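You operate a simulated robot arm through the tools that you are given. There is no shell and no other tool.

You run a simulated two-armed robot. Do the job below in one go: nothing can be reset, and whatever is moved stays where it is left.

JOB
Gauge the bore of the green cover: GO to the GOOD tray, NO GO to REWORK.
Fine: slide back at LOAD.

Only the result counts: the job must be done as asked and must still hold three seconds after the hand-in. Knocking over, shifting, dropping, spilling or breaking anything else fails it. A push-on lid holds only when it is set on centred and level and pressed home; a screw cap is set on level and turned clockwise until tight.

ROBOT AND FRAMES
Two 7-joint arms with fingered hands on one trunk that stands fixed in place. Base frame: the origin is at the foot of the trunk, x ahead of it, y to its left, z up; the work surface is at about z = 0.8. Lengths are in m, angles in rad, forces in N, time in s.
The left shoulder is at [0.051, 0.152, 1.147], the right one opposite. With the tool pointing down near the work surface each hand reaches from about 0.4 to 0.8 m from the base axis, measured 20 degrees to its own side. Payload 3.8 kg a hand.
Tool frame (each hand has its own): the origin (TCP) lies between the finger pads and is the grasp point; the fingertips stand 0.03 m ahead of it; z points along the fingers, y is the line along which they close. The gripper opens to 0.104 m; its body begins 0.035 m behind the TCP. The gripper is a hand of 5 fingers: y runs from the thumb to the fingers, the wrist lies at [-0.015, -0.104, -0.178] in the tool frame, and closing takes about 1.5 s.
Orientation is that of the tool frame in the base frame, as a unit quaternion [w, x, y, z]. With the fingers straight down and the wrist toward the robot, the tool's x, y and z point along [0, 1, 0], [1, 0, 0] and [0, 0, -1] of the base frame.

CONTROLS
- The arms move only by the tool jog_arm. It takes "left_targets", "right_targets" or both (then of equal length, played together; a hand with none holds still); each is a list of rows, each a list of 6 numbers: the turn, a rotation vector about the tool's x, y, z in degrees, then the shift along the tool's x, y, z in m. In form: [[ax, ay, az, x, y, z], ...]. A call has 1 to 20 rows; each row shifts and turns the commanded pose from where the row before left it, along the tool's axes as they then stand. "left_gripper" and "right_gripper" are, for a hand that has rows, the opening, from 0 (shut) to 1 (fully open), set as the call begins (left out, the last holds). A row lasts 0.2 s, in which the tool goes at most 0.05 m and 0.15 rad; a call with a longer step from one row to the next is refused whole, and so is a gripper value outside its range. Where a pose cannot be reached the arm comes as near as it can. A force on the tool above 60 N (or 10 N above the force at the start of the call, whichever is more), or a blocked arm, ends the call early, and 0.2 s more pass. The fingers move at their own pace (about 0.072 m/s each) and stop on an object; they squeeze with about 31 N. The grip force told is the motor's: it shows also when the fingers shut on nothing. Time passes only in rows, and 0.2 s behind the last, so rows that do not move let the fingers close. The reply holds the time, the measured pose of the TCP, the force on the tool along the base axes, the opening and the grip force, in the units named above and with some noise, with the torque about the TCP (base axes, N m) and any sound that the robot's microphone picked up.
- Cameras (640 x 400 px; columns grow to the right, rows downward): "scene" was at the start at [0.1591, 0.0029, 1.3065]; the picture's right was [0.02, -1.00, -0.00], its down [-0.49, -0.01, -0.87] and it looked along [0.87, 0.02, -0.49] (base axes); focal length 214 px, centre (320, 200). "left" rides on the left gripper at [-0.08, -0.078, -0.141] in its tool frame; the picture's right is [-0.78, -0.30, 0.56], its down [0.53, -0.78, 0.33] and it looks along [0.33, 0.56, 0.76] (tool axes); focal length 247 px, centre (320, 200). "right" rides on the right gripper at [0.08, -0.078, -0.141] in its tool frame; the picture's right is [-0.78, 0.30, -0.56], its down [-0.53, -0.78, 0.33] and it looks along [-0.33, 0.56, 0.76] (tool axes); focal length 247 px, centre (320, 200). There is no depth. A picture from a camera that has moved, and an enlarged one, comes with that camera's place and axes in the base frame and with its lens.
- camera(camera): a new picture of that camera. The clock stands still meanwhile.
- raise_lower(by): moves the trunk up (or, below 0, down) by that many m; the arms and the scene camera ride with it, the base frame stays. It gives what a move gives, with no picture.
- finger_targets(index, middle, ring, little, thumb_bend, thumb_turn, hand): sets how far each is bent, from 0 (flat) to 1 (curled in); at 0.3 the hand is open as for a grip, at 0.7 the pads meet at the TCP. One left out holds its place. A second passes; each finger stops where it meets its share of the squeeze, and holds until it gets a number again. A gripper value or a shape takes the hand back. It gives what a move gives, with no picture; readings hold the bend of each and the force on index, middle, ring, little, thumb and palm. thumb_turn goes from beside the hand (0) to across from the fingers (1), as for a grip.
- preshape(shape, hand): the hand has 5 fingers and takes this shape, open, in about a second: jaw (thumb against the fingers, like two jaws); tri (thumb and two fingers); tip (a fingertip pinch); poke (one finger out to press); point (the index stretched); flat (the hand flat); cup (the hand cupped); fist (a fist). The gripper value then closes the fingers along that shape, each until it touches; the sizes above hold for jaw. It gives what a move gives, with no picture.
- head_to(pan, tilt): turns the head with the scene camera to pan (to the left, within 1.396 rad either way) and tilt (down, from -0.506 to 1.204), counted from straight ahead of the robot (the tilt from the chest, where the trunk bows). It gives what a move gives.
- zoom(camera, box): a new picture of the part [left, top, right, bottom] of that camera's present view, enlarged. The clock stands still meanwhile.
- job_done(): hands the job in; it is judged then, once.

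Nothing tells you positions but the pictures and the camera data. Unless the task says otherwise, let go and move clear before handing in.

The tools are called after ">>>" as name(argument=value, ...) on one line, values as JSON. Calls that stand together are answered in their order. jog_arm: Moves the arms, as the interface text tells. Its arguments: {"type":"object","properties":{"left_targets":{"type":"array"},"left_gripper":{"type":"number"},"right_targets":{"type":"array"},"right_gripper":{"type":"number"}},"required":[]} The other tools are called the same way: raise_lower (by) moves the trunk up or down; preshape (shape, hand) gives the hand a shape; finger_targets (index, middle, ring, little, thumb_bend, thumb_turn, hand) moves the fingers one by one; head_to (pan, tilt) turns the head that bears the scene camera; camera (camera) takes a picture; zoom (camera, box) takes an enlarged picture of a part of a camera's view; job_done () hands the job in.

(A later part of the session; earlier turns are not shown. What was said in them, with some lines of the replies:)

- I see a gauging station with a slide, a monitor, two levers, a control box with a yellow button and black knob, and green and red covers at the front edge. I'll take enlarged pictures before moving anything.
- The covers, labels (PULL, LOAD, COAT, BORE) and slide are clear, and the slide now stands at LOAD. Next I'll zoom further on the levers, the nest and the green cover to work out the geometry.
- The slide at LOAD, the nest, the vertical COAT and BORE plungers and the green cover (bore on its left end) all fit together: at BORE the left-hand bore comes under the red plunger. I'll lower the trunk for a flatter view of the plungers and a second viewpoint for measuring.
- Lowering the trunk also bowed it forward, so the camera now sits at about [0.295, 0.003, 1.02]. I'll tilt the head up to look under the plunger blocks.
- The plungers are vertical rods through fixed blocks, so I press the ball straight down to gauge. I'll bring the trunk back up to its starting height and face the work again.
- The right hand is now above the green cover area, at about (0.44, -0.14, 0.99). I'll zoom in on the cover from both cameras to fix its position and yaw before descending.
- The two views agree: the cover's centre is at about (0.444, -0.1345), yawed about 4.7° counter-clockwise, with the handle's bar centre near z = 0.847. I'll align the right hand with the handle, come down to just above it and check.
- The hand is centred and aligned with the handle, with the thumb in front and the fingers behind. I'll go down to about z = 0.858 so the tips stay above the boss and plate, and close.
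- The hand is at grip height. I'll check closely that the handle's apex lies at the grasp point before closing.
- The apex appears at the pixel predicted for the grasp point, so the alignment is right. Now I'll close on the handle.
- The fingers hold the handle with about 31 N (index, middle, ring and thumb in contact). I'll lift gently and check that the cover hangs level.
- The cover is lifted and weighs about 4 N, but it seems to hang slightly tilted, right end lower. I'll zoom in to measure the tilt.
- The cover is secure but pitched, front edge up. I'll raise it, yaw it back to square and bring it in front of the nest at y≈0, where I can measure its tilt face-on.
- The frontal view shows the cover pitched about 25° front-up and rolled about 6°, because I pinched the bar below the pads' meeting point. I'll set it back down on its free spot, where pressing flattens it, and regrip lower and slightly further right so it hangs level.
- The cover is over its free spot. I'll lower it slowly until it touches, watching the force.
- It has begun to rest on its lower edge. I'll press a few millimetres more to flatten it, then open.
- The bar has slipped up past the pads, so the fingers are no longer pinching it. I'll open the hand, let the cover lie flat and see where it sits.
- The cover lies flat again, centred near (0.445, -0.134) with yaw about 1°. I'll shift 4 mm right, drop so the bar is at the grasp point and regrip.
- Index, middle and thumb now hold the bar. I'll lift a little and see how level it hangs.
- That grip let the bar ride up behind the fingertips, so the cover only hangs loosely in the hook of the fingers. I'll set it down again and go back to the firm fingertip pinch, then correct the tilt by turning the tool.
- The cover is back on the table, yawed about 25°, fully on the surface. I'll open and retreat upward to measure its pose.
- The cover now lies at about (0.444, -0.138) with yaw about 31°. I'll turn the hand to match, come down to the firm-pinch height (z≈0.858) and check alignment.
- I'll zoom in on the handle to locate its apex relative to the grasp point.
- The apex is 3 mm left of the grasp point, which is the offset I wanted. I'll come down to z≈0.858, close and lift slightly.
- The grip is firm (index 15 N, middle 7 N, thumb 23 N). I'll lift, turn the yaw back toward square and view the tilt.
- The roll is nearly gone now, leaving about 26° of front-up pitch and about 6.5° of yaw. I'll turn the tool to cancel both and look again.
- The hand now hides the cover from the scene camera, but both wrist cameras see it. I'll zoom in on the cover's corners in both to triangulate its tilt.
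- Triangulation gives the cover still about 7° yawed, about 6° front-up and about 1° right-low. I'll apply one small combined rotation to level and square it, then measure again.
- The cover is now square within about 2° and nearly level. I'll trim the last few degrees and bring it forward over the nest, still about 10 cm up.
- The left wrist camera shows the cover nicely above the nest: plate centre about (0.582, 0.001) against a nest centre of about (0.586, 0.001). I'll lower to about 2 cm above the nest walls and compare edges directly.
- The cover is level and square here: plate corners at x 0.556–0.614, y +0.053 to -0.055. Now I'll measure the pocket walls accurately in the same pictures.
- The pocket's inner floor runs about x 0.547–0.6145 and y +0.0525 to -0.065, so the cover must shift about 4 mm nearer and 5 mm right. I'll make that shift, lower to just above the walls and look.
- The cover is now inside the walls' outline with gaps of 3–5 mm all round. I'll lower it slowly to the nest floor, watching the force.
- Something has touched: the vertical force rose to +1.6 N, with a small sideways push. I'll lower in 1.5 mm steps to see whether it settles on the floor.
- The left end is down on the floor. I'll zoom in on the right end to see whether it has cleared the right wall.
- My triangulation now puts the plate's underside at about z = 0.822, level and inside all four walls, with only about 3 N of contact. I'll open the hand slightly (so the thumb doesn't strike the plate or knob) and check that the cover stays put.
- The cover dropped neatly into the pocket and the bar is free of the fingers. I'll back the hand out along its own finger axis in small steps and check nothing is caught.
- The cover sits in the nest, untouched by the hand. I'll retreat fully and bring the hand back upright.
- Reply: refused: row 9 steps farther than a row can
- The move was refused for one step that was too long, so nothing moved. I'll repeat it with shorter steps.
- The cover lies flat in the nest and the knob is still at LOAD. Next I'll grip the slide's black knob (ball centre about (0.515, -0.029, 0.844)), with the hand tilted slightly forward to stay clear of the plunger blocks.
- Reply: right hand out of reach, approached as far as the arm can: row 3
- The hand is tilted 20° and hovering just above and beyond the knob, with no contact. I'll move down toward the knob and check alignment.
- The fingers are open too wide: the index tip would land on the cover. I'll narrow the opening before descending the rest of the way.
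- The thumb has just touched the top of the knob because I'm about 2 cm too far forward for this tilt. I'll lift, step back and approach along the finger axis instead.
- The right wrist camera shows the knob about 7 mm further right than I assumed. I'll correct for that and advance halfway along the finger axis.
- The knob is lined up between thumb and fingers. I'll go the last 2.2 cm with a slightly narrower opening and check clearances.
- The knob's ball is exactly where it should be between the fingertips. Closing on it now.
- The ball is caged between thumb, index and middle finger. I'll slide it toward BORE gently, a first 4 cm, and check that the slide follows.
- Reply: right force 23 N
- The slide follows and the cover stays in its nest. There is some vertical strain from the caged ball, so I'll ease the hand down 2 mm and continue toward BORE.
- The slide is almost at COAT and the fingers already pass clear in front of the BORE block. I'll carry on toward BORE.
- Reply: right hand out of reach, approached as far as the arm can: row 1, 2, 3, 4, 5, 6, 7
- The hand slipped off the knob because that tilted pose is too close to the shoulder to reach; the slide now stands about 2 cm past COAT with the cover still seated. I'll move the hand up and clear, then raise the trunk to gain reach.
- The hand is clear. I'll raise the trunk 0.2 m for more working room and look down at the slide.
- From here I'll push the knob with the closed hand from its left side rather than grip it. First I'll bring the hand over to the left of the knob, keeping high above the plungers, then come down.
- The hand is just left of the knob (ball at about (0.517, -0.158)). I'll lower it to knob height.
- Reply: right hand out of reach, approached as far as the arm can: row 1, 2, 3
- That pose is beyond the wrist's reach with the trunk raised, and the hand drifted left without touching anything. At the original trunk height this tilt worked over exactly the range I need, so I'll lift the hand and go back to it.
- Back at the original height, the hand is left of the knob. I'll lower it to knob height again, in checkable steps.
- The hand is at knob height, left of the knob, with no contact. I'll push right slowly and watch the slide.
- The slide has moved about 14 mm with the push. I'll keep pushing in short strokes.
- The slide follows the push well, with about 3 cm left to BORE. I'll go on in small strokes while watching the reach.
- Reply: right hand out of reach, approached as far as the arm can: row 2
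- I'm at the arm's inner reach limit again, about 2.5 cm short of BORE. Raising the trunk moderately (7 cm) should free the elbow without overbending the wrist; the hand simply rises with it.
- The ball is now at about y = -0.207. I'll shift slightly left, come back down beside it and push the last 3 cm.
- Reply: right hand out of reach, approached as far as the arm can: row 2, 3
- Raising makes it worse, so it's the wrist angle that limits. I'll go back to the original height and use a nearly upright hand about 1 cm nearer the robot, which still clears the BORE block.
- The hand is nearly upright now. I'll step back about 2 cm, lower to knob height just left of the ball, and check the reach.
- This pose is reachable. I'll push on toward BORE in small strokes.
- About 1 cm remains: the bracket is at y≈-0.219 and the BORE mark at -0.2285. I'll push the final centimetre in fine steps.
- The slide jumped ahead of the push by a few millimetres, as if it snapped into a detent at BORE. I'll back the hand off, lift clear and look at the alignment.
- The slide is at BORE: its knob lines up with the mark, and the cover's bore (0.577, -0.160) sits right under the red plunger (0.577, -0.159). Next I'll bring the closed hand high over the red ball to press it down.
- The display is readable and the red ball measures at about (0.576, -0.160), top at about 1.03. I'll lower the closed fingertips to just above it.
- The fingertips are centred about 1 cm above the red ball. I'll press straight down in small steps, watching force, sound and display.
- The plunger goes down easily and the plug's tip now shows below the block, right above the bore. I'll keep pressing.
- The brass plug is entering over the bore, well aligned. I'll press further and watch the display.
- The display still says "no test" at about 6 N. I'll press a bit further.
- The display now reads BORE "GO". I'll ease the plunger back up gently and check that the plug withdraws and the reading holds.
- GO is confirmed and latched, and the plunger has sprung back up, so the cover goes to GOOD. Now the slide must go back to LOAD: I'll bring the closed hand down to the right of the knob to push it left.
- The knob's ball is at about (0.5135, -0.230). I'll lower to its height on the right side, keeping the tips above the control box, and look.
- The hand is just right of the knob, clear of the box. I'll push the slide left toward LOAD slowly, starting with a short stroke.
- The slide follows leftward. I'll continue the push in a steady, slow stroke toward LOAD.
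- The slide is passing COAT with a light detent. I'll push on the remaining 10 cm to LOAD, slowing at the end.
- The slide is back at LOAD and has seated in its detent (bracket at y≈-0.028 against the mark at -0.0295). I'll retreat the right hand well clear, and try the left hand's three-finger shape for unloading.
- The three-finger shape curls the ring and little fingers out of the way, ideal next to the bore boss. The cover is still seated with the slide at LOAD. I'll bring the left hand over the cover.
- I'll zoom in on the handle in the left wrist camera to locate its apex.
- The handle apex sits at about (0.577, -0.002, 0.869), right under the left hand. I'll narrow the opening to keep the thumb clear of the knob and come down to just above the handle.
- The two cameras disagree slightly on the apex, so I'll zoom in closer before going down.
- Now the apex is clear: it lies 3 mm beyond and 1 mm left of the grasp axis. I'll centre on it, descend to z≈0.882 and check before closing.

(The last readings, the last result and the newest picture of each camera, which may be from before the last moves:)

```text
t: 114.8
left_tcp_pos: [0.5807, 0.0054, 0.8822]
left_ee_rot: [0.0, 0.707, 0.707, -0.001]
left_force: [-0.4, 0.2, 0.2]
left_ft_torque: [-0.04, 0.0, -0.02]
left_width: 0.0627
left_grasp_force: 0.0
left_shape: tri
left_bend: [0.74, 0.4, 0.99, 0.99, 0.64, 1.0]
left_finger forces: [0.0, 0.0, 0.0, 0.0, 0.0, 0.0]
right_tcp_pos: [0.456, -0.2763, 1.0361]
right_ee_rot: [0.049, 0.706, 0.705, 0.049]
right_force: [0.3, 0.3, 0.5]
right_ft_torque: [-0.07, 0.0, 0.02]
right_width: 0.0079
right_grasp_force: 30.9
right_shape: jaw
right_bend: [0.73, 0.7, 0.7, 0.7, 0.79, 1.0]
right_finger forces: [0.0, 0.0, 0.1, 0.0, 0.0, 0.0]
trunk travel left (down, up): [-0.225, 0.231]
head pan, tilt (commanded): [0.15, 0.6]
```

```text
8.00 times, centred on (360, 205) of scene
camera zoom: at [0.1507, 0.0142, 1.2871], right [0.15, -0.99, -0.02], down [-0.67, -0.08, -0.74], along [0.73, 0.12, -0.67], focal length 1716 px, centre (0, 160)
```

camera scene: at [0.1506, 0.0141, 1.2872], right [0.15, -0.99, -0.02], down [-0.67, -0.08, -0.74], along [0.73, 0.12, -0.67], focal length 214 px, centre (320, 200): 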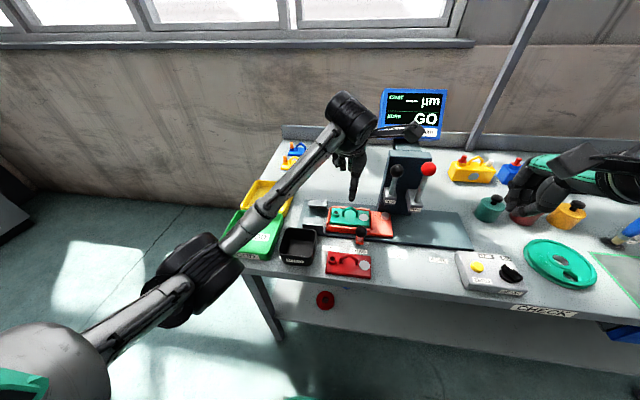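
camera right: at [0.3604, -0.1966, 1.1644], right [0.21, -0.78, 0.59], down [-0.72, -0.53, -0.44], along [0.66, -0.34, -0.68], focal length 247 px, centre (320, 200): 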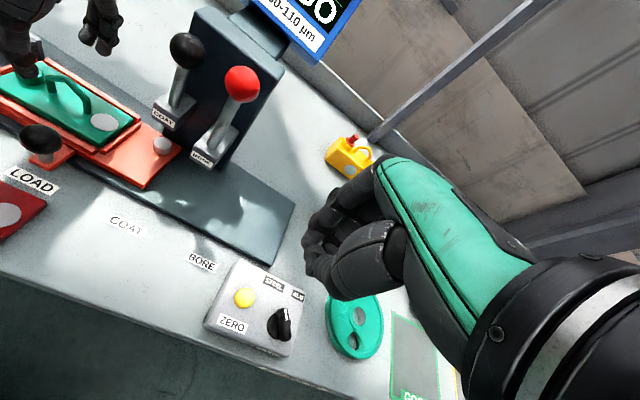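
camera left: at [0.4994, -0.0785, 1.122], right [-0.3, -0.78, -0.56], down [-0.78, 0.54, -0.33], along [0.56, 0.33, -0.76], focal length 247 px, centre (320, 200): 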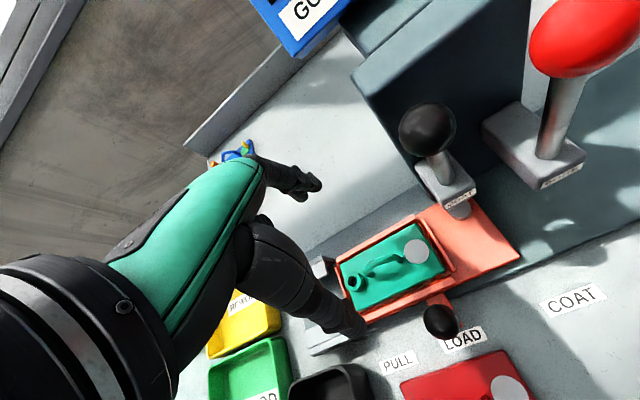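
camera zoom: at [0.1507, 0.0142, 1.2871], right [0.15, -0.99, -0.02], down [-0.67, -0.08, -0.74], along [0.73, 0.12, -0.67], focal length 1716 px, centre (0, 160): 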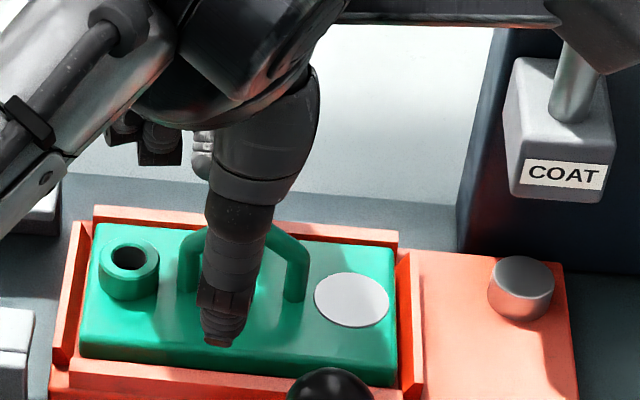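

The thumb is in front of the bar and both fingers are behind it, clear of the boss. Closing the left hand on the handle.

>>> jog_arm(left_targets=[[0, 0, 0, 0, 0, 0], [0, 0, 0, 0, 0, 0], [0, 0, 0, 0, 0, 0], [0, 0, 0, 0, 0, 0], [0, 0, 0, 0, 0, 0], [0, 0, 0, 0, 0, 0], [0, 0, 0, 0, 0, 0]], left_gripper=0.0)

>>> zoom(camera="left", box=[240, 180, 440, 320])

>>> zoom(camera="scene", box=[325, 180, 395, 230])

```text
t: 116.4
left_tcp_pos: [0.5807, 0.0067, 0.8819]
left_ee_rot: [-0.001, 0.708, 0.706, -0.001]
left_force: [0.0, 0.4, -1.2]
left_ft_torque: [-0.02, -0.03, 0.03]
left_width: 0.0033
left_grasp_force: 31.0
left_shape: tri
left_bend: [0.7, 0.7, 1.0, 1.0, 0.76, 1.0]
left_finger forces: [13.9, 11.1, 0.0, 0.1, 23.4, 0.0]
right_tcp_pos: [0.4568, -0.2767, 1.0364]
right_ee_rot: [0.05, 0.706, 0.705, 0.049]
right_force: [0.0, -0.4, 0.1]
right_ft_torque: [0.01, -0.01, 0.01]
right_width: 0.0078
right_grasp_force: 31.5
right_shape: jaw
right_bend: [0.73, 0.7, 0.7, 0.7, 0.79, 1.0]
right_finger forces: [0.0, 0.0, 0.1, 0.0, 0.0, 0.0]
trunk travel left (down, up): [-0.225, 0.231]
head pan, tilt (commanded): [0.15, 0.6]
```

```text
2.86 times, centred on (340, 250) of left
camera zoom: at [0.5024, -0.0747, 1.0232], right [-0.3, -0.78, -0.56], down [-0.78, 0.54, -0.33], along [0.56, 0.33, -0.76], focal length 706 px, centre (263, 57)
```

zoom: 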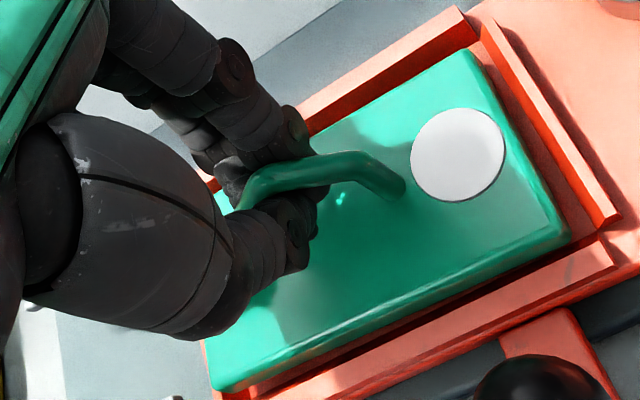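

```text
8.00 times, centred on (360, 205) of scene
camera zoom: at [0.151, 0.0142, 1.2871], right [0.15, -0.99, -0.02], down [-0.67, -0.08, -0.74], along [0.73, 0.12, -0.67], focal length 1716 px, centre (0, 160)
```

zoom: 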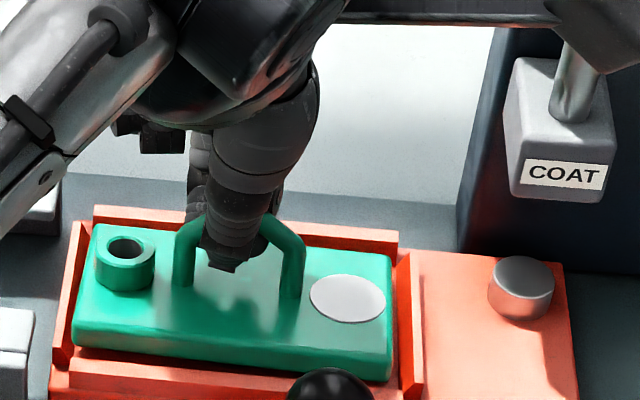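

A firm grip: index 14 N, middle 11 N, thumb 23 N. I'll lift slowly out of the nest and check.

>>> jog_arm(left_targets=[[0, 0, 0, 0, 0, -0.004], [0, 0, 0, 0, 0, -0.006], [0, 0, 0, 0, 0, -0.01], [0, 0, 0, 0, 0, -0.02], [0, 0, 0, 0, 0, 0]])

>>> zoom(camera="left", box=[220, 160, 440, 320])

>>> zoom(camera="scene", box=[310, 170, 410, 240])

```text
t: 117.6
left_tcp_pos: [0.5829, 0.0059, 0.9213]
left_ee_rot: [0.0, 0.708, 0.706, -0.001]
left_force: [0.2, 1.0, -2.8]
left_ft_torque: [0.05, -0.03, -0.02]
left_width: 0.0036
left_grasp_force: 31.0
left_shape: tri
left_bend: [0.7, 0.7, 1.0, 1.0, 0.77, 1.0]
left_finger forces: [0.8, 9.8, 0.0, 0.1, 21.6, 0.1]
right_tcp_pos: [0.4564, -0.2761, 1.0347]
right_ee_rot: [0.049, 0.706, 0.705, 0.048]
right_force: [0.3, 0.6, 0.5]
right_ft_torque: [0.04, 0.03, -0.01]
right_width: 0.0078
right_grasp_force: 30.9
right_shape: jaw
right_bend: [0.73, 0.7, 0.7, 0.7, 0.79, 1.0]
right_finger forces: [0.1, 0.1, 0.0, 0.1, 0.1, 0.1]
trunk travel left (down, up): [-0.225, 0.231]
head pan, tilt (commanded): [0.15, 0.6]
```

```text
2.50 times, centred on (330, 240) of left
camera zoom: at [0.503, -0.0745, 1.0632], right [-0.3, -0.78, -0.56], down [-0.78, 0.54, -0.33], along [0.56, 0.33, -0.76], focal length 617 px, centre (295, 100)
```

zoom: 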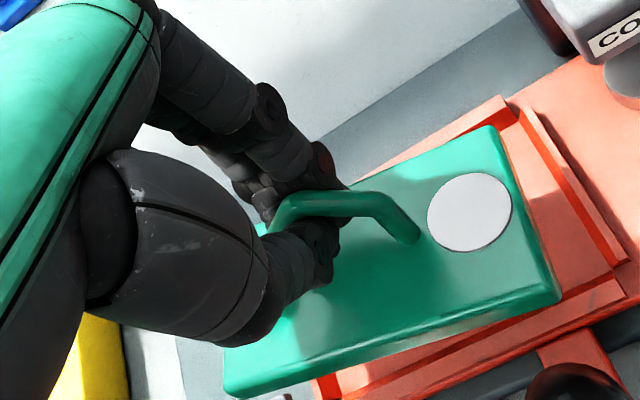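

```text
5.71 times, centred on (360, 205) of scene
camera zoom: at [0.1512, 0.0143, 1.287], right [0.15, -0.99, -0.02], down [-0.67, -0.08, -0.74], along [0.73, 0.12, -0.67], focal length 1226 px, centre (91, 171)
```

zoom: 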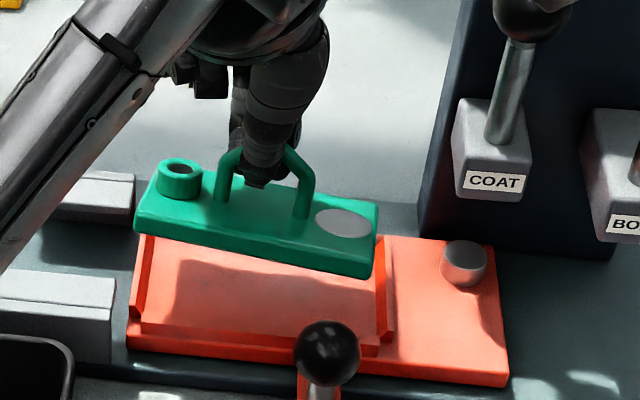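

The cover is out of the nest and held, and the slide stays at LOAD. I'll raise it and carry it smoothly over to the GOOD tray.

>>> jog_arm(left_targets=[[0, 0, 0, 0, 0, -0.015], [0, 0, 0, 0, 0, -0.025], [0, 0, 0, 0, 0, -0.03], [0, 0, 0, 0.01, -0.003, -0.02], [0, 0, 0, 0.02, -0.008, 0], [0, 0, 0, 0.03, -0.01, 0], [0, 0, 0, 0.03, -0.01, 0], [0, 0, 0, 0.03, -0.01, 0], [0, 0, 0, 0.03, -0.01, 0], [0, 0, 0, 0.03, -0.01, 0], [0, 0, 0, 0.03, -0.01, 0], [0, 0, 0, 0.025, -0.009, 0], [0, 0, 0, 0.015, 0, 0], [0, 0, 0, 0, 0, 0], [0, 0, 0, 0, 0, 0]])

>>> head_to(pan=0.4, tilt=0.65)

>>> camera(camera="scene")

>>> camera(camera="left")

```text
t: 120.8
left_tcp_pos: [0.5029, 0.2569, 1.0109]
left_ee_rot: [-0.001, 0.708, 0.706, 0.0]
left_force: [0.1, -0.2, -2.7]
left_ft_torque: [-0.03, -0.02, 0.0]
left_width: 0.0033
left_grasp_force: 31.4
left_shape: tri
left_bend: [0.7, 0.7, 1.0, 1.0, 0.77, 1.0]
left_finger forces: [1.1, 0.0, 0.1, 0.0, 0.1, 0.0]
right_tcp_pos: [0.4567, -0.2766, 1.0355]
right_ee_rot: [0.05, 0.706, 0.705, 0.049]
right_force: [0.2, -0.7, -0.8]
right_ft_torque: [0.0, 0.03, 0.0]
right_width: 0.0081
right_grasp_force: 31.2
right_shape: jaw
right_bend: [0.73, 0.7, 0.7, 0.7, 0.79, 1.0]
right_finger forces: [0.0, 0.0, 0.0, 0.0, 0.0, 0.0]
trunk travel left (down, up): [-0.225, 0.231]
head pan, tilt (commanded): [0.15, 0.6]
```

```text
t: 121.6
left_tcp_pos: [0.5022, 0.2565, 1.0117]
left_ee_rot: [-0.001, 0.708, 0.707, -0.001]
left_force: [-0.5, 0.4, -2.0]
left_ft_torque: [-0.02, -0.01, -0.02]
left_width: 0.003
left_grasp_force: 31.0
left_shape: tri
left_bend: [0.7, 0.7, 1.0, 1.0, 0.77, 1.0]
left_finger forces: [1.1, 0.0, 0.1, 0.0, 0.1, 0.0]
right_tcp_pos: [0.4575, -0.2757, 1.0378]
right_ee_rot: [0.05, 0.706, 0.705, 0.049]
right_force: [-0.2, -0.5, -0.2]
right_ft_torque: [0.0, 0.01, -0.01]
right_width: 0.0078
right_grasp_force: 30.7
right_shape: jaw
right_bend: [0.73, 0.7, 0.7, 0.7, 0.79, 1.0]
right_finger forces: [0.0, 0.0, 0.0, 0.0, 0.0, 0.0]
trunk travel left (down, up): [-0.225, 0.231]
head pan, tilt (commanded): [0.4, 0.649]
```

```text
taken
camera scene: at [0.1431, 0.035, 1.2839], right [0.38, -0.92, -0.05], down [-0.66, -0.23, -0.71], along [0.64, 0.31, -0.7], focal length 214 px, centre (320, 200)
```

scene: 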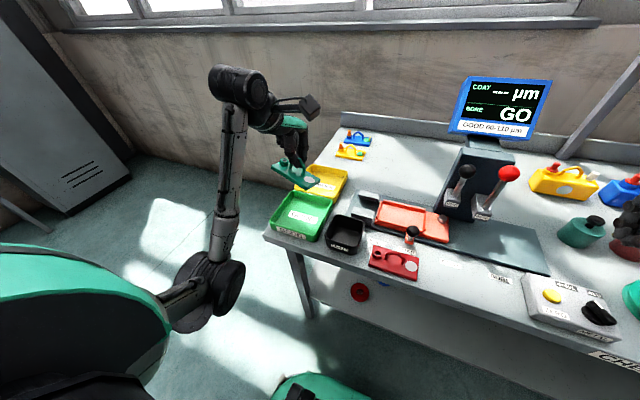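

```text
taken
camera left: at [0.4238, 0.1761, 1.1531], right [-0.3, -0.78, -0.56], down [-0.78, 0.54, -0.33], along [0.56, 0.33, -0.76], focal length 247 px, centre (320, 200)
```

left: 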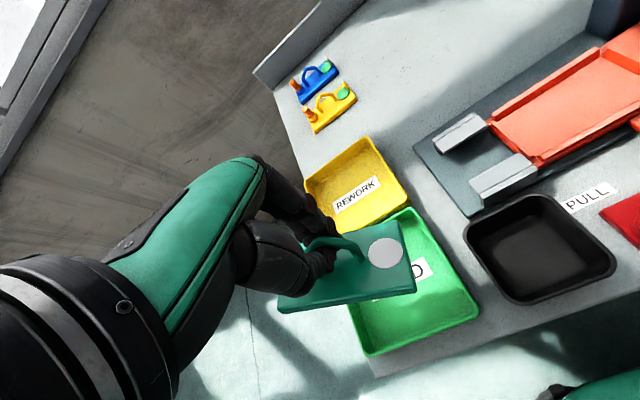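

The handle has slipped into the hook of the closed fingers: still safely held, but the cover hangs yawed about 16° clockwise. I'll zoom in to see how it hangs over the GOOD tray.

>>> zoom(camera="left", box=[250, 180, 490, 370])

>>> zoom(camera="scene", box=[250, 130, 370, 250])

>>> camera(camera="right")

```text
2.11 times, centred on (370, 275) of left
camera zoom: at [0.4238, 0.1761, 1.1531], right [-0.3, -0.78, -0.56], down [-0.78, 0.54, -0.33], along [0.56, 0.33, -0.76], focal length 520 px, centre (215, 42)
```

zoom: 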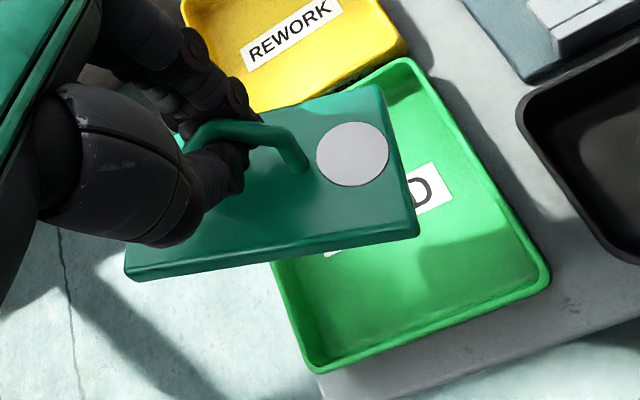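

```text
3.33 times, centred on (310, 190) of scene
camera zoom: at [0.1431, 0.035, 1.2839], right [0.38, -0.92, -0.05], down [-0.66, -0.23, -0.71], along [0.64, 0.31, -0.7], focal length 715 px, centre (353, 233)
```

zoom: 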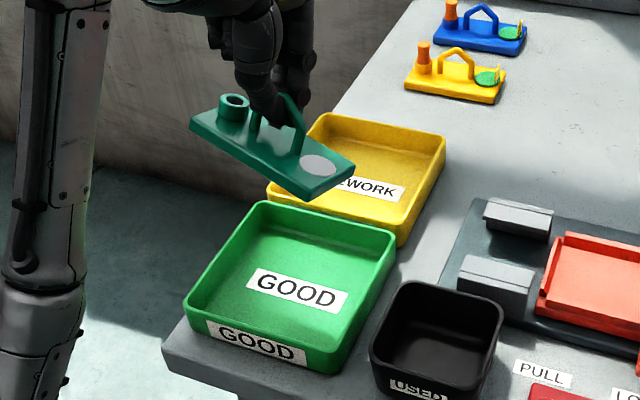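

```text
taken
camera right: at [0.3606, -0.1964, 1.1643], right [0.21, -0.78, 0.59], down [-0.72, -0.53, -0.44], along [0.66, -0.34, -0.68], focal length 247 px, centre (320, 200)
```

right: 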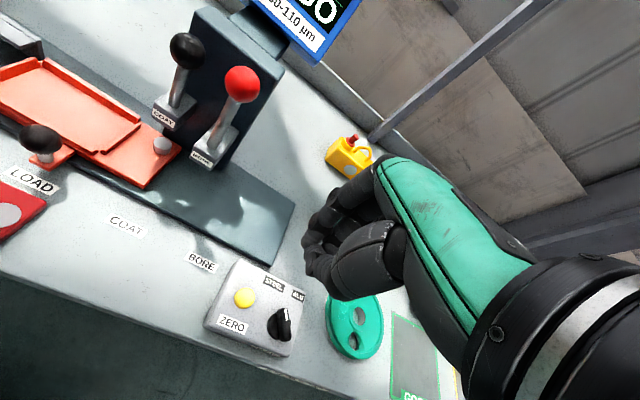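

The cover's centre measures (0.4915, 0.262), over a tray centre of about (0.494, 0.26), with 14° of yaw to correct. I'll turn the hand to square it with the tray and lower it to just above the tray floor.

>>> jog_arm(left_targets=[[0, 0, -4, 0, 0, 0], [0, 0, -5, 0, 0, 0], [0, 0, -5, 0, 0, 0], [0, 0, 0, 0, 0, 0.02], [0, 0, 0, 0, 0, 0.03], [0, 0, 0, 0, 0, 0.03], [0, 0, 0, 0, 0, 0.015], [0, 0, 0, 0, 0, 0], [0, 0, 0, 0, 0, 0]])

>>> zoom(camera="left", box=[250, 180, 490, 370])

>>> zoom(camera="scene", box=[250, 130, 370, 250])

```text
t: 123.6
left_tcp_pos: [0.5023, 0.2554, 0.9157]
left_ee_rot: [-0.001, 0.617, 0.787, -0.001]
left_force: [-0.7, 0.6, -3.1]
left_ft_torque: [-0.02, -0.02, 0.0]
left_width: 0.0026
left_grasp_force: 31.0
left_shape: tri
left_bend: [0.7, 0.7, 1.0, 1.0, 0.77, 1.0]
left_finger forces: [1.1, 0.0, 0.0, 0.1, 0.0, 0.0]
right_tcp_pos: [0.4573, -0.2766, 1.036]
right_ee_rot: [0.049, 0.706, 0.705, 0.049]
right_force: [-0.8, 0.0, 0.2]
right_ft_torque: [0.0, 0.0, -0.03]
right_width: 0.0076
right_grasp_force: 30.9
right_shape: jaw
right_bend: [0.73, 0.7, 0.7, 0.7, 0.79, 1.0]
right_finger forces: [0.0, 0.0, 0.0, 0.1, 0.1, 0.1]
trunk travel left (down, up): [-0.225, 0.231]
head pan, tilt (commanded): [0.4, 0.649]
```

```text
2.11 times, centred on (370, 275) of left
camera zoom: at [0.4452, 0.1587, 1.0578], right [-0.1, -0.82, -0.56], down [-0.88, 0.33, -0.33], along [0.46, 0.46, -0.76], focal length 520 px, centre (215, 42)
```

zoom: 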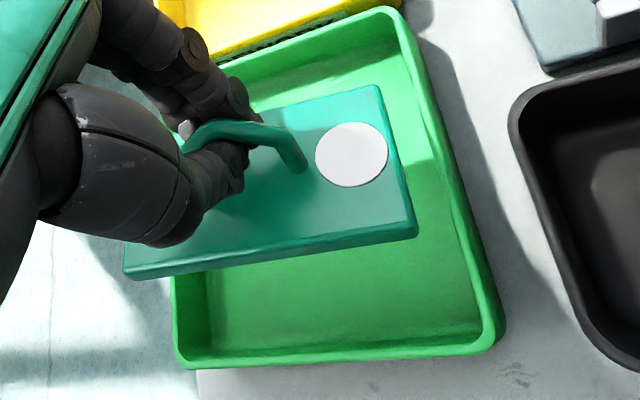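

```text
3.33 times, centred on (310, 190) of scene
camera zoom: at [0.143, 0.035, 1.2839], right [0.38, -0.92, -0.05], down [-0.66, -0.24, -0.71], along [0.64, 0.31, -0.7], focal length 715 px, centre (353, 233)
```

zoom: 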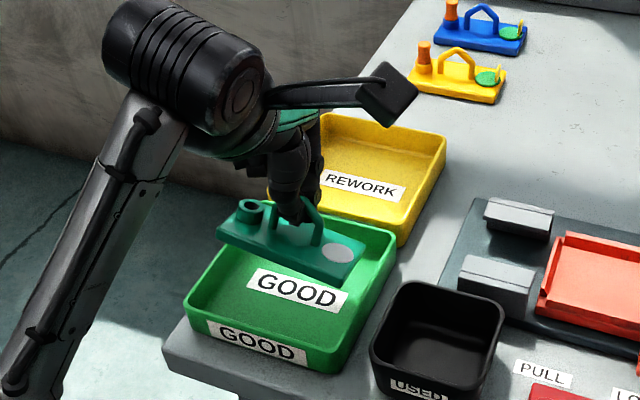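

The cover is now square with the tray and centred over it (centre about (0.490, 0.2575), tray (0.486, 0.258)). I'll lower it gently into the tray.

>>> jog_arm(left_targets=[[0, 0, 0, 0, 0, 0.02], [0, 0, 0, 0, 0, 0.015], [0, 0, 0, 0, 0, 0.008], [0, 0, 0, 0, 0, 0.005], [0, 0, 0, 0, 0, 0]])

>>> zoom(camera="left", box=[250, 180, 490, 370])

>>> zoom(camera="scene", box=[250, 150, 370, 260])

```text
t: 124.8
left_tcp_pos: [0.502, 0.2554, 0.8673]
left_ee_rot: [0.0, 0.616, 0.788, 0.0]
left_force: [-1.0, -0.5, -1.8]
left_ft_torque: [-0.03, -0.04, -0.01]
left_width: 0.0028
left_grasp_force: 31.1
left_shape: tri
left_bend: [0.7, 0.7, 1.0, 1.0, 0.77, 1.0]
left_finger forces: [0.8, 0.1, 0.0, 0.1, 0.0, 0.0]
right_tcp_pos: [0.4579, -0.2772, 1.0352]
right_ee_rot: [0.05, 0.706, 0.705, 0.048]
right_force: [0.6, -0.1, -0.7]
right_ft_torque: [0.0, -0.01, 0.0]
right_width: 0.0078
right_grasp_force: 31.4
right_shape: jaw
right_bend: [0.73, 0.7, 0.7, 0.7, 0.79, 1.0]
right_finger forces: [0.1, 0.1, 0.1, 0.0, 0.0, 0.0]
trunk travel left (down, up): [-0.225, 0.231]
head pan, tilt (commanded): [0.4, 0.649]
```

```text
2.11 times, centred on (370, 275) of left
camera zoom: at [0.4447, 0.1587, 1.0101], right [-0.1, -0.82, -0.56], down [-0.88, 0.33, -0.33], along [0.46, 0.46, -0.76], focal length 520 px, centre (215, 42)
```

zoom: 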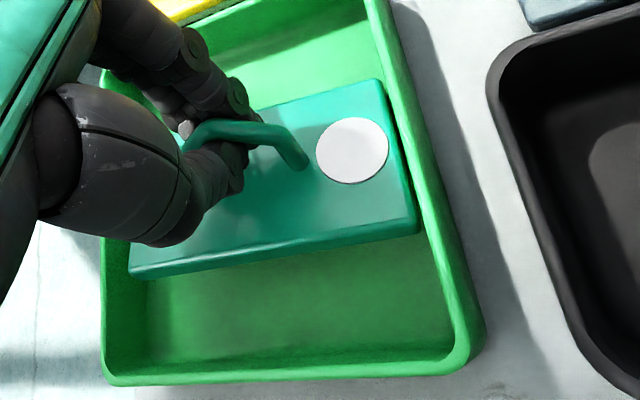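

```text
3.64 times, centred on (310, 205) of scene
camera zoom: at [0.1429, 0.035, 1.2839], right [0.38, -0.92, -0.05], down [-0.66, -0.24, -0.71], along [0.64, 0.31, -0.7], focal length 780 px, centre (356, 182)
```

zoom: 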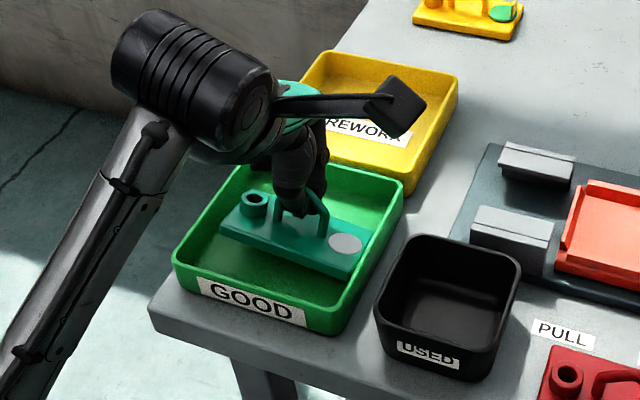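

The cover is inside the tray's walls, with its low corner just touching. I'll lower a little more until it rests flat.

>>> jog_arm(left_targets=[[0, 0, 0, 0, 0, 0.004], [0, 0, 0, 0, 0, 0.004], [0, 0, 0, 0, 0, 0.003], [0, 0, 0, 0, 0, 0]])

>>> zoom(camera="left", box=[250, 180, 490, 370])

>>> zoom(camera="scene", box=[250, 150, 370, 260])

```text
t: 125.8
left_tcp_pos: [0.5016, 0.2557, 0.8588]
left_ee_rot: [-0.002, 0.616, 0.788, -0.001]
left_force: [-0.8, 0.3, -0.6]
left_ft_torque: [-0.02, -0.02, -0.01]
left_width: 0.0025
left_grasp_force: 31.2
left_shape: tri
left_bend: [0.7, 0.7, 1.0, 1.0, 0.78, 1.0]
left_finger forces: [0.1, 0.0, 0.0, 0.1, 0.1, 0.0]
right_tcp_pos: [0.4563, -0.277, 1.0352]
right_ee_rot: [0.049, 0.707, 0.704, 0.049]
right_force: [0.5, -1.2, -0.2]
right_ft_torque: [0.01, 0.03, 0.0]
right_width: 0.0077
right_grasp_force: 31.2
right_shape: jaw
right_bend: [0.73, 0.7, 0.7, 0.7, 0.79, 1.0]
right_finger forces: [0.1, 0.0, 0.0, 0.1, 0.0, 0.0]
trunk travel left (down, up): [-0.225, 0.231]
head pan, tilt (commanded): [0.4, 0.649]
```

```text
2.11 times, centred on (370, 275) of left
camera zoom: at [0.4444, 0.1592, 0.9993], right [-0.1, -0.82, -0.56], down [-0.88, 0.33, -0.33], along [0.46, 0.46, -0.76], focal length 520 px, centre (215, 42)
```

zoom: 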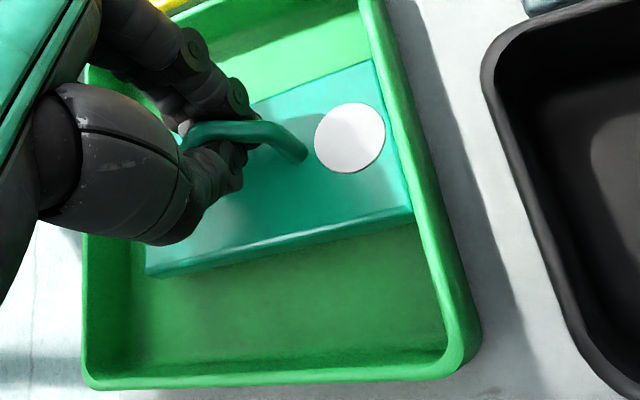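

```text
3.64 times, centred on (310, 205) of scene
camera zoom: at [0.1428, 0.0349, 1.2839], right [0.38, -0.92, -0.05], down [-0.66, -0.23, -0.71], along [0.64, 0.31, -0.7], focal length 780 px, centre (356, 182)
```

zoom: 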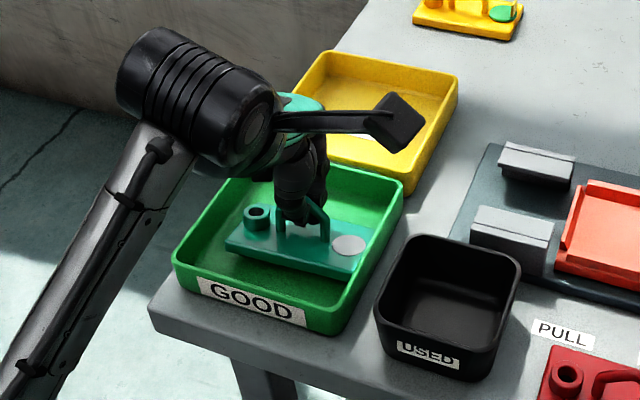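

The weight is off the hand, so the cover rests on the tray floor. I'll open the fingers just enough to free the bar and then lift straight up a little.

>>> jog_arm(left_targets=[[0, 0, 0, 0, 0, 0], [0, 0, 0, 0, 0, 0], [0, 0, 0, 0, 0, 0], [0, 0, 0, 0, 0, 0], [0, 0, 0, 0, 0, 0]], left_gripper=0.4)

>>> zoom(camera="left", box=[250, 180, 490, 370])

>>> zoom(camera="scene", box=[250, 150, 370, 260])

```text
t: 127.0
left_tcp_pos: [0.5015, 0.2574, 0.857]
left_ee_rot: [0.0, 0.617, 0.787, -0.001]
left_force: [-0.4, 0.0, 0.4]
left_ft_torque: [0.0, -0.01, 0.0]
left_width: 0.0413
left_grasp_force: 0.0
left_shape: tri
left_bend: [0.74, 0.49, 0.99, 0.99, 0.73, 1.0]
left_finger forces: [0.0, 0.1, 0.1, 0.0, 0.0, 0.0]
right_tcp_pos: [0.456, -0.2759, 1.037]
right_ee_rot: [0.05, 0.706, 0.704, 0.049]
right_force: [0.1, 0.0, -0.6]
right_ft_torque: [0.04, -0.01, -0.02]
right_width: 0.0074
right_grasp_force: 31.3
right_shape: jaw
right_bend: [0.73, 0.7, 0.7, 0.7, 0.79, 1.0]
right_finger forces: [0.0, 0.0, 0.0, 0.1, 0.0, 0.0]
trunk travel left (down, up): [-0.225, 0.231]
head pan, tilt (commanded): [0.4, 0.649]
```

```text
2.11 times, centred on (370, 275) of left
camera zoom: at [0.4443, 0.1591, 0.9995], right [-0.1, -0.82, -0.56], down [-0.88, 0.33, -0.33], along [0.46, 0.46, -0.76], focal length 520 px, centre (215, 42)
```

zoom: 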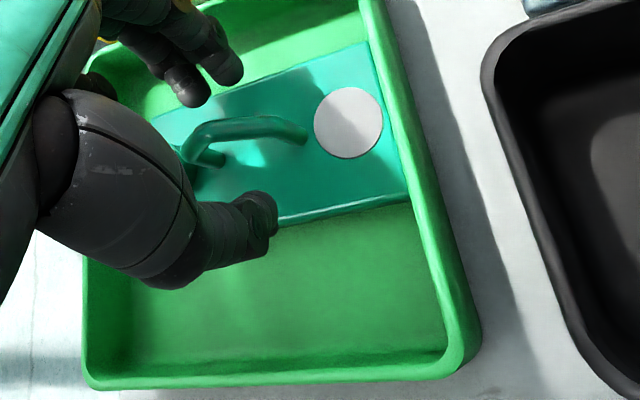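

```text
3.64 times, centred on (310, 205) of scene
camera zoom: at [0.1427, 0.0349, 1.2839], right [0.38, -0.92, -0.05], down [-0.66, -0.23, -0.71], along [0.64, 0.31, -0.7], focal length 780 px, centre (356, 182)
```

zoom: 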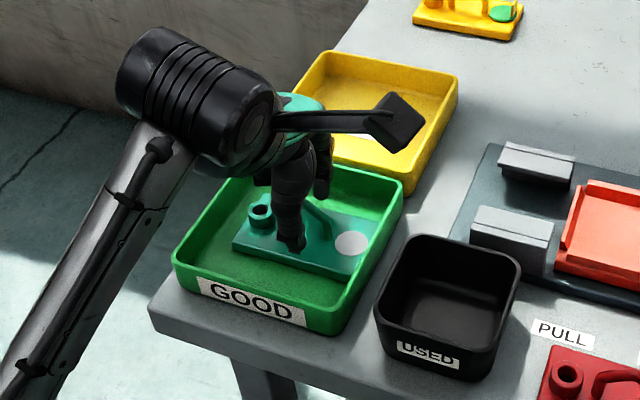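

The bar is free between the opened fingers and the cover lies flat in the GOOD tray. Lifting straight up.

>>> jog_arm(left_targets=[[0, 0, 0, 0, 0, -0.01], [0, 0, 0, 0, 0, -0.015], [0, 0, 0, 0, 0, -0.02], [0, 0, 0, 0, 0, 0]], left_gripper=0.4)

>>> zoom(camera="left", box=[250, 180, 490, 370])

>>> zoom(camera="scene", box=[250, 150, 370, 260])

```text
t: 128.0
left_tcp_pos: [0.5022, 0.2551, 0.9027]
left_ee_rot: [-0.001, 0.616, 0.788, 0.0]
left_force: [0.1, -0.2, 0.8]
left_ft_torque: [-0.02, 0.05, -0.03]
left_width: 0.0414
left_grasp_force: 0.1
left_shape: tri
left_bend: [0.74, 0.49, 0.99, 0.99, 0.73, 1.0]
left_finger forces: [0.0, 0.0, 0.1, 0.0, 0.0, 0.0]
right_tcp_pos: [0.4569, -0.2767, 1.0365]
right_ee_rot: [0.05, 0.707, 0.704, 0.049]
right_force: [0.0, -0.1, 0.4]
right_ft_torque: [0.04, 0.02, -0.02]
right_width: 0.0081
right_grasp_force: 30.6
right_shape: jaw
right_bend: [0.73, 0.7, 0.7, 0.7, 0.79, 1.0]
right_finger forces: [0.0, 0.1, 0.0, 0.1, 0.1, 0.0]
trunk travel left (down, up): [-0.225, 0.231]
head pan, tilt (commanded): [0.4, 0.649]
```

```text
2.11 times, centred on (370, 275) of left
camera zoom: at [0.4444, 0.159, 1.0448], right [-0.1, -0.82, -0.56], down [-0.88, 0.33, -0.33], along [0.46, 0.46, -0.76], focal length 520 px, centre (215, 42)
```

zoom: 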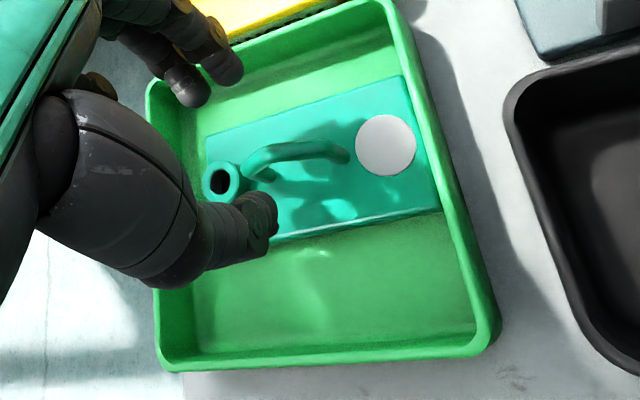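

```text
3.64 times, centred on (310, 205) of scene
camera zoom: at [0.1427, 0.0349, 1.2839], right [0.38, -0.92, -0.05], down [-0.66, -0.23, -0.71], along [0.64, 0.31, -0.7], focal length 780 px, centre (356, 182)
```

zoom: 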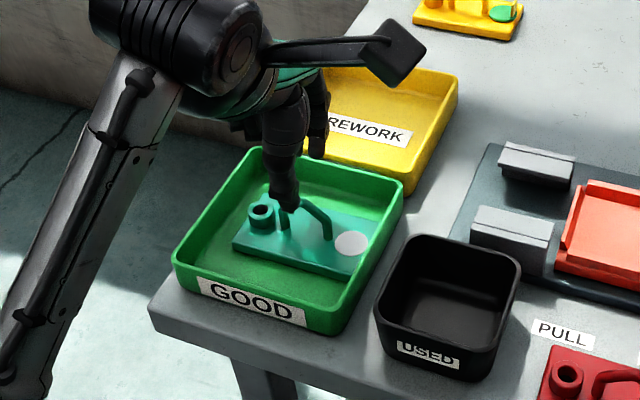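

The hand has come free and the cover stays flat in the GOOD tray. I'll raise the left hand well clear and check the whole scene, including the slide position.

>>> jog_arm(left_targets=[[0, 0, 0, 0, 0, -0.04], [0, 0, 0, 0, 0, -0.045], [0, 0, 0, 0, 0, -0.045], [0, 0, 0, 0, 0, -0.045], [0, 0, 0, 0, 0, -0.045], [0, 0, 0, 0, 0, 0]], left_gripper=0.6)

>>> head_to(pan=0.15, tilt=0.6)

>>> camera(camera="scene")

>>> zoom(camera="scene", box=[280, 170, 440, 270])

>>> zoom(camera="scene", box=[200, 170, 340, 280])

>>> camera(camera="left")

```text
t: 129.4
left_tcp_pos: [0.5017, 0.2566, 1.1236]
left_ee_rot: [0.0, 0.616, 0.788, -0.001]
left_force: [0.5, 0.5, 0.5]
left_ft_torque: [0.02, 0.01, 0.03]
left_width: 0.062
left_grasp_force: 0.2
left_shape: tri
left_bend: [0.74, 0.41, 0.99, 0.99, 0.65, 1.0]
left_finger forces: [0.0, 0.0, 0.1, 0.0, 0.0, 0.1]
right_tcp_pos: [0.4578, -0.2769, 1.0362]
right_ee_rot: [0.05, 0.706, 0.705, 0.049]
right_force: [0.1, -0.6, -0.5]
right_ft_torque: [0.02, -0.01, -0.02]
right_width: 0.0077
right_grasp_force: 31.0
right_shape: jaw
right_bend: [0.73, 0.7, 0.7, 0.7, 0.79, 1.0]
right_finger forces: [0.0, 0.1, 0.0, 0.0, 0.0, 0.0]
trunk travel left (down, up): [-0.225, 0.231]
head pan, tilt (commanded): [0.4, 0.649]
```

```text
t: 130.2
left_tcp_pos: [0.5021, 0.2547, 1.1224]
left_ee_rot: [-0.001, 0.616, 0.788, -0.001]
left_force: [-0.6, -0.2, 0.3]
left_ft_torque: [0.03, 0.0, 0.02]
left_width: 0.0621
left_grasp_force: 0.0
left_shape: tri
left_bend: [0.74, 0.41, 0.99, 0.99, 0.65, 1.0]
left_finger forces: [0.0, 0.0, 0.0, 0.0, 0.0, 0.0]
right_tcp_pos: [0.4574, -0.277, 1.0371]
right_ee_rot: [0.05, 0.706, 0.705, 0.048]
right_force: [0.1, 0.2, 0.1]
right_ft_torque: [0.01, -0.01, -0.02]
right_width: 0.0078
right_grasp_force: 31.2
right_shape: jaw
right_bend: [0.73, 0.7, 0.7, 0.7, 0.79, 1.0]
right_finger forces: [0.0, 0.1, 0.0, 0.1, 0.1, 0.0]
trunk travel left (down, up): [-0.225, 0.231]
head pan, tilt (commanded): [0.15, 0.6]
```

```text
taken
camera scene: at [0.1507, 0.0143, 1.2871], right [0.15, -0.99, -0.02], down [-0.67, -0.08, -0.74], along [0.73, 0.12, -0.67], focal length 214 px, centre (320, 200)
```

scene: 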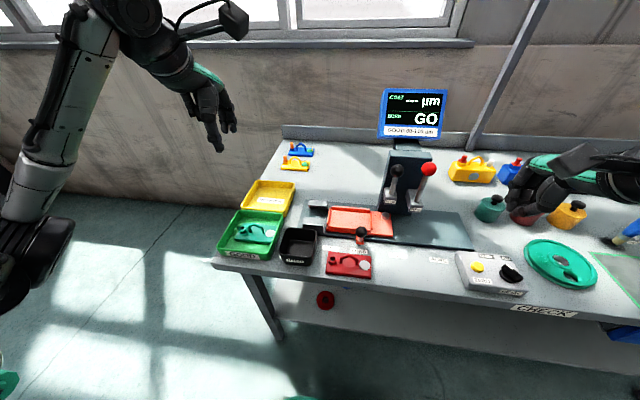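

```text
4.00 times, centred on (360, 220) of scene
camera zoom: at [0.1507, 0.0143, 1.2871], right [0.15, -0.99, -0.02], down [-0.67, -0.08, -0.74], along [0.73, 0.12, -0.67], focal length 858 px, centre (160, 120)
```

zoom: 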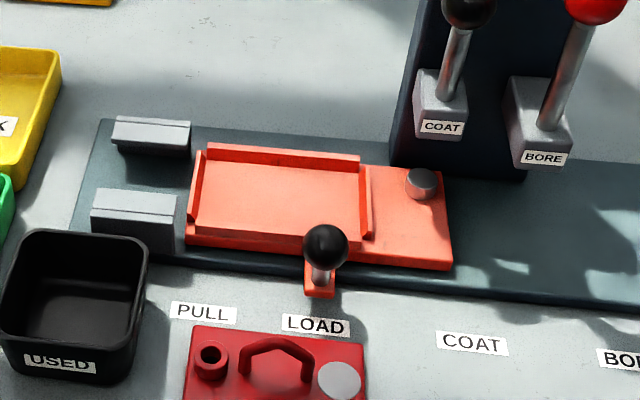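

```text
3.64 times, centred on (270, 225) of scene
camera zoom: at [0.1507, 0.0143, 1.2871], right [0.15, -0.99, -0.02], down [-0.67, -0.08, -0.74], along [0.73, 0.12, -0.67], focal length 780 px, centre (502, 109)
```

zoom: 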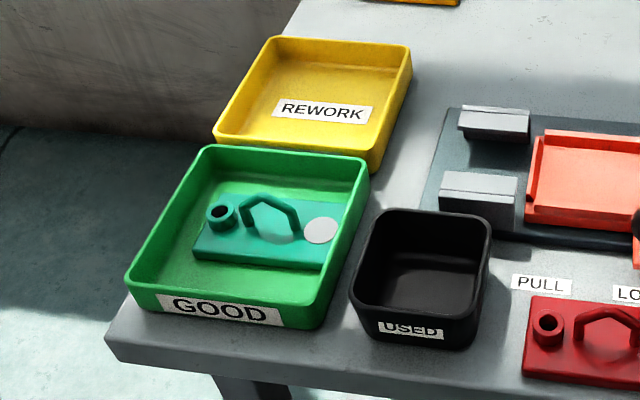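

```text
taken
camera left: at [0.445, 0.159, 1.2645], right [-0.1, -0.82, -0.56], down [-0.88, 0.33, -0.33], along [0.46, 0.46, -0.76], focal length 247 px, centre (320, 200)
```

left: 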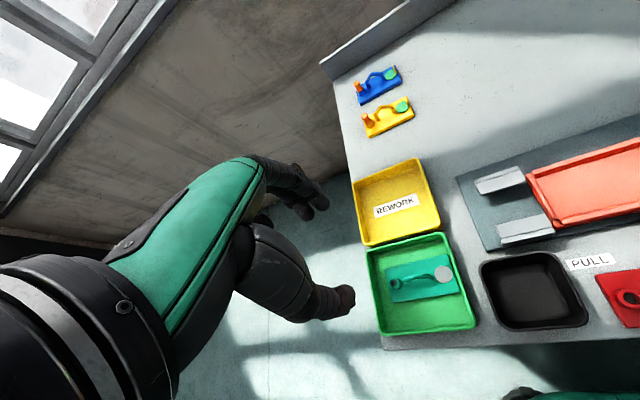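

The cover lies in GOOD, the display reads GO, and nothing else has moved. I'll repeat the exact earlier view of the slide at LOAD to compare its position precisely.

>>> head_to(pan=0.0, tilt=0.55)

>>> zoom(camera="scene", box=[270, 200, 380, 280])

>>> zoom(camera="scene", box=[300, 230, 360, 275])

>>> camera(camera="scene")

```text
t: 130.9
left_tcp_pos: [0.5025, 0.2551, 1.1221]
left_ee_rot: [0.0, 0.617, 0.787, -0.001]
left_force: [-0.5, 0.3, 0.5]
left_ft_torque: [0.0, 0.01, -0.02]
left_width: 0.0621
left_grasp_force: 0.0
left_shape: tri
left_bend: [0.74, 0.41, 0.99, 0.99, 0.65, 1.0]
left_finger forces: [0.0, 0.0, 0.0, 0.0, 0.0, 0.0]
right_tcp_pos: [0.4564, -0.276, 1.0351]
right_ee_rot: [0.05, 0.706, 0.705, 0.049]
right_force: [0.3, 0.4, -0.1]
right_ft_torque: [-0.01, 0.02, -0.01]
right_width: 0.0081
right_grasp_force: 30.8
right_shape: jaw
right_bend: [0.73, 0.7, 0.7, 0.7, 0.79, 1.0]
right_finger forces: [0.0, 0.1, 0.0, 0.0, 0.0, 0.1]
trunk travel left (down, up): [-0.225, 0.231]
head pan, tilt (commanded): [0.0, 0.55]
```

```text
5.00 times, centred on (325, 240) of scene
camera zoom: at [0.1537, 0.0011, 1.2912], right [0.0, -1.0, 0.0], down [-0.64, 0.0, -0.77], along [0.77, 0.0, -0.64], focal length 1072 px, centre (295, 0)
```

zoom: 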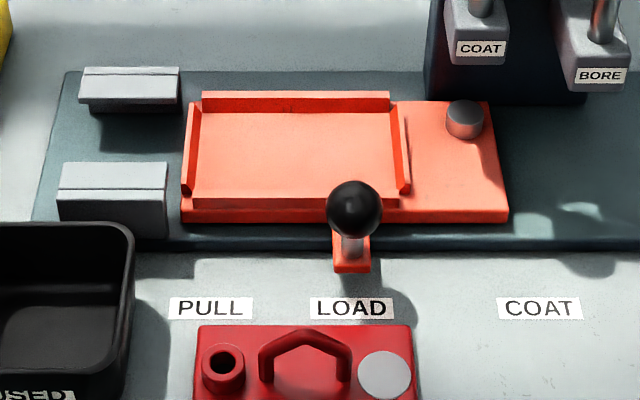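

```text
8.89 times, centred on (330, 252) of scene
camera zoom: at [0.1537, 0.0011, 1.2912], right [0.0, -1.0, 0.0], down [-0.64, 0.0, -0.77], along [0.77, 0.0, -0.64], focal length 1906 px, centre (231, -267)
```

zoom: 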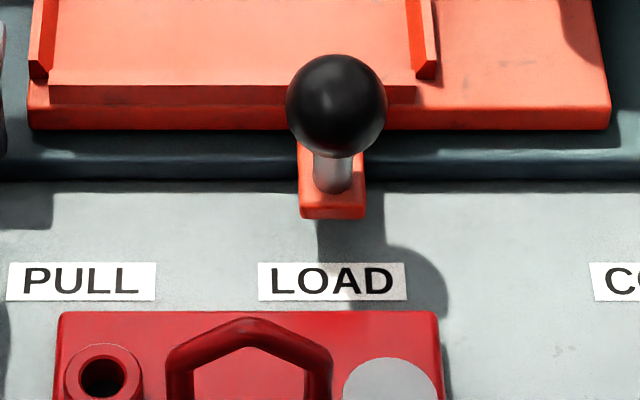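

```text
taken
camera scene: at [0.1537, 0.0011, 1.2912], right [0.0, -1.0, 0.0], down [-0.64, 0.0, -0.77], along [0.77, 0.0, -0.64], focal length 214 px, centre (320, 200)
```

scene: 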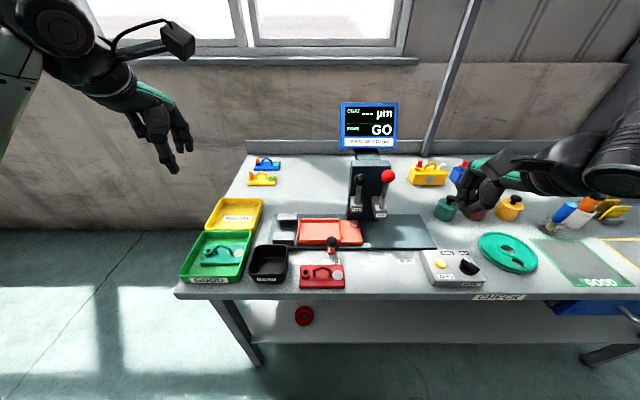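

The slide view matches the original LOAD view exactly, the cover sits in GOOD after the GO reading, both hands are clear and empty, and everything else is as it was. Handing in.

>>> job_done()

```text
The job is handed in.
```

The green cover's bore gauged GO, and the cover now lies flat in the GOOD tray. The slide is back at LOAD; a repeat camera view matched its earlier position there.

- **Gauging:** With the slide at BORE, I pressed the red BORE plunger and the plug entered the bore. The display changed to GO and kept that reading after the plunger came back up.
- **Regrips:** My first grips let the cover tilt or hang loosely, so I set it back down on its spot and regripped it twice before loading the nest.
- **Slide:** The hand slipped off the slide's knob partway to BORE. I pushed the slide the rest of the way, and back to LOAD, with the closed hand. The cover stayed in its nest throughout.
- **Surroundings:** In the final pictures nothing else had moved, and both hands were empty and clear.
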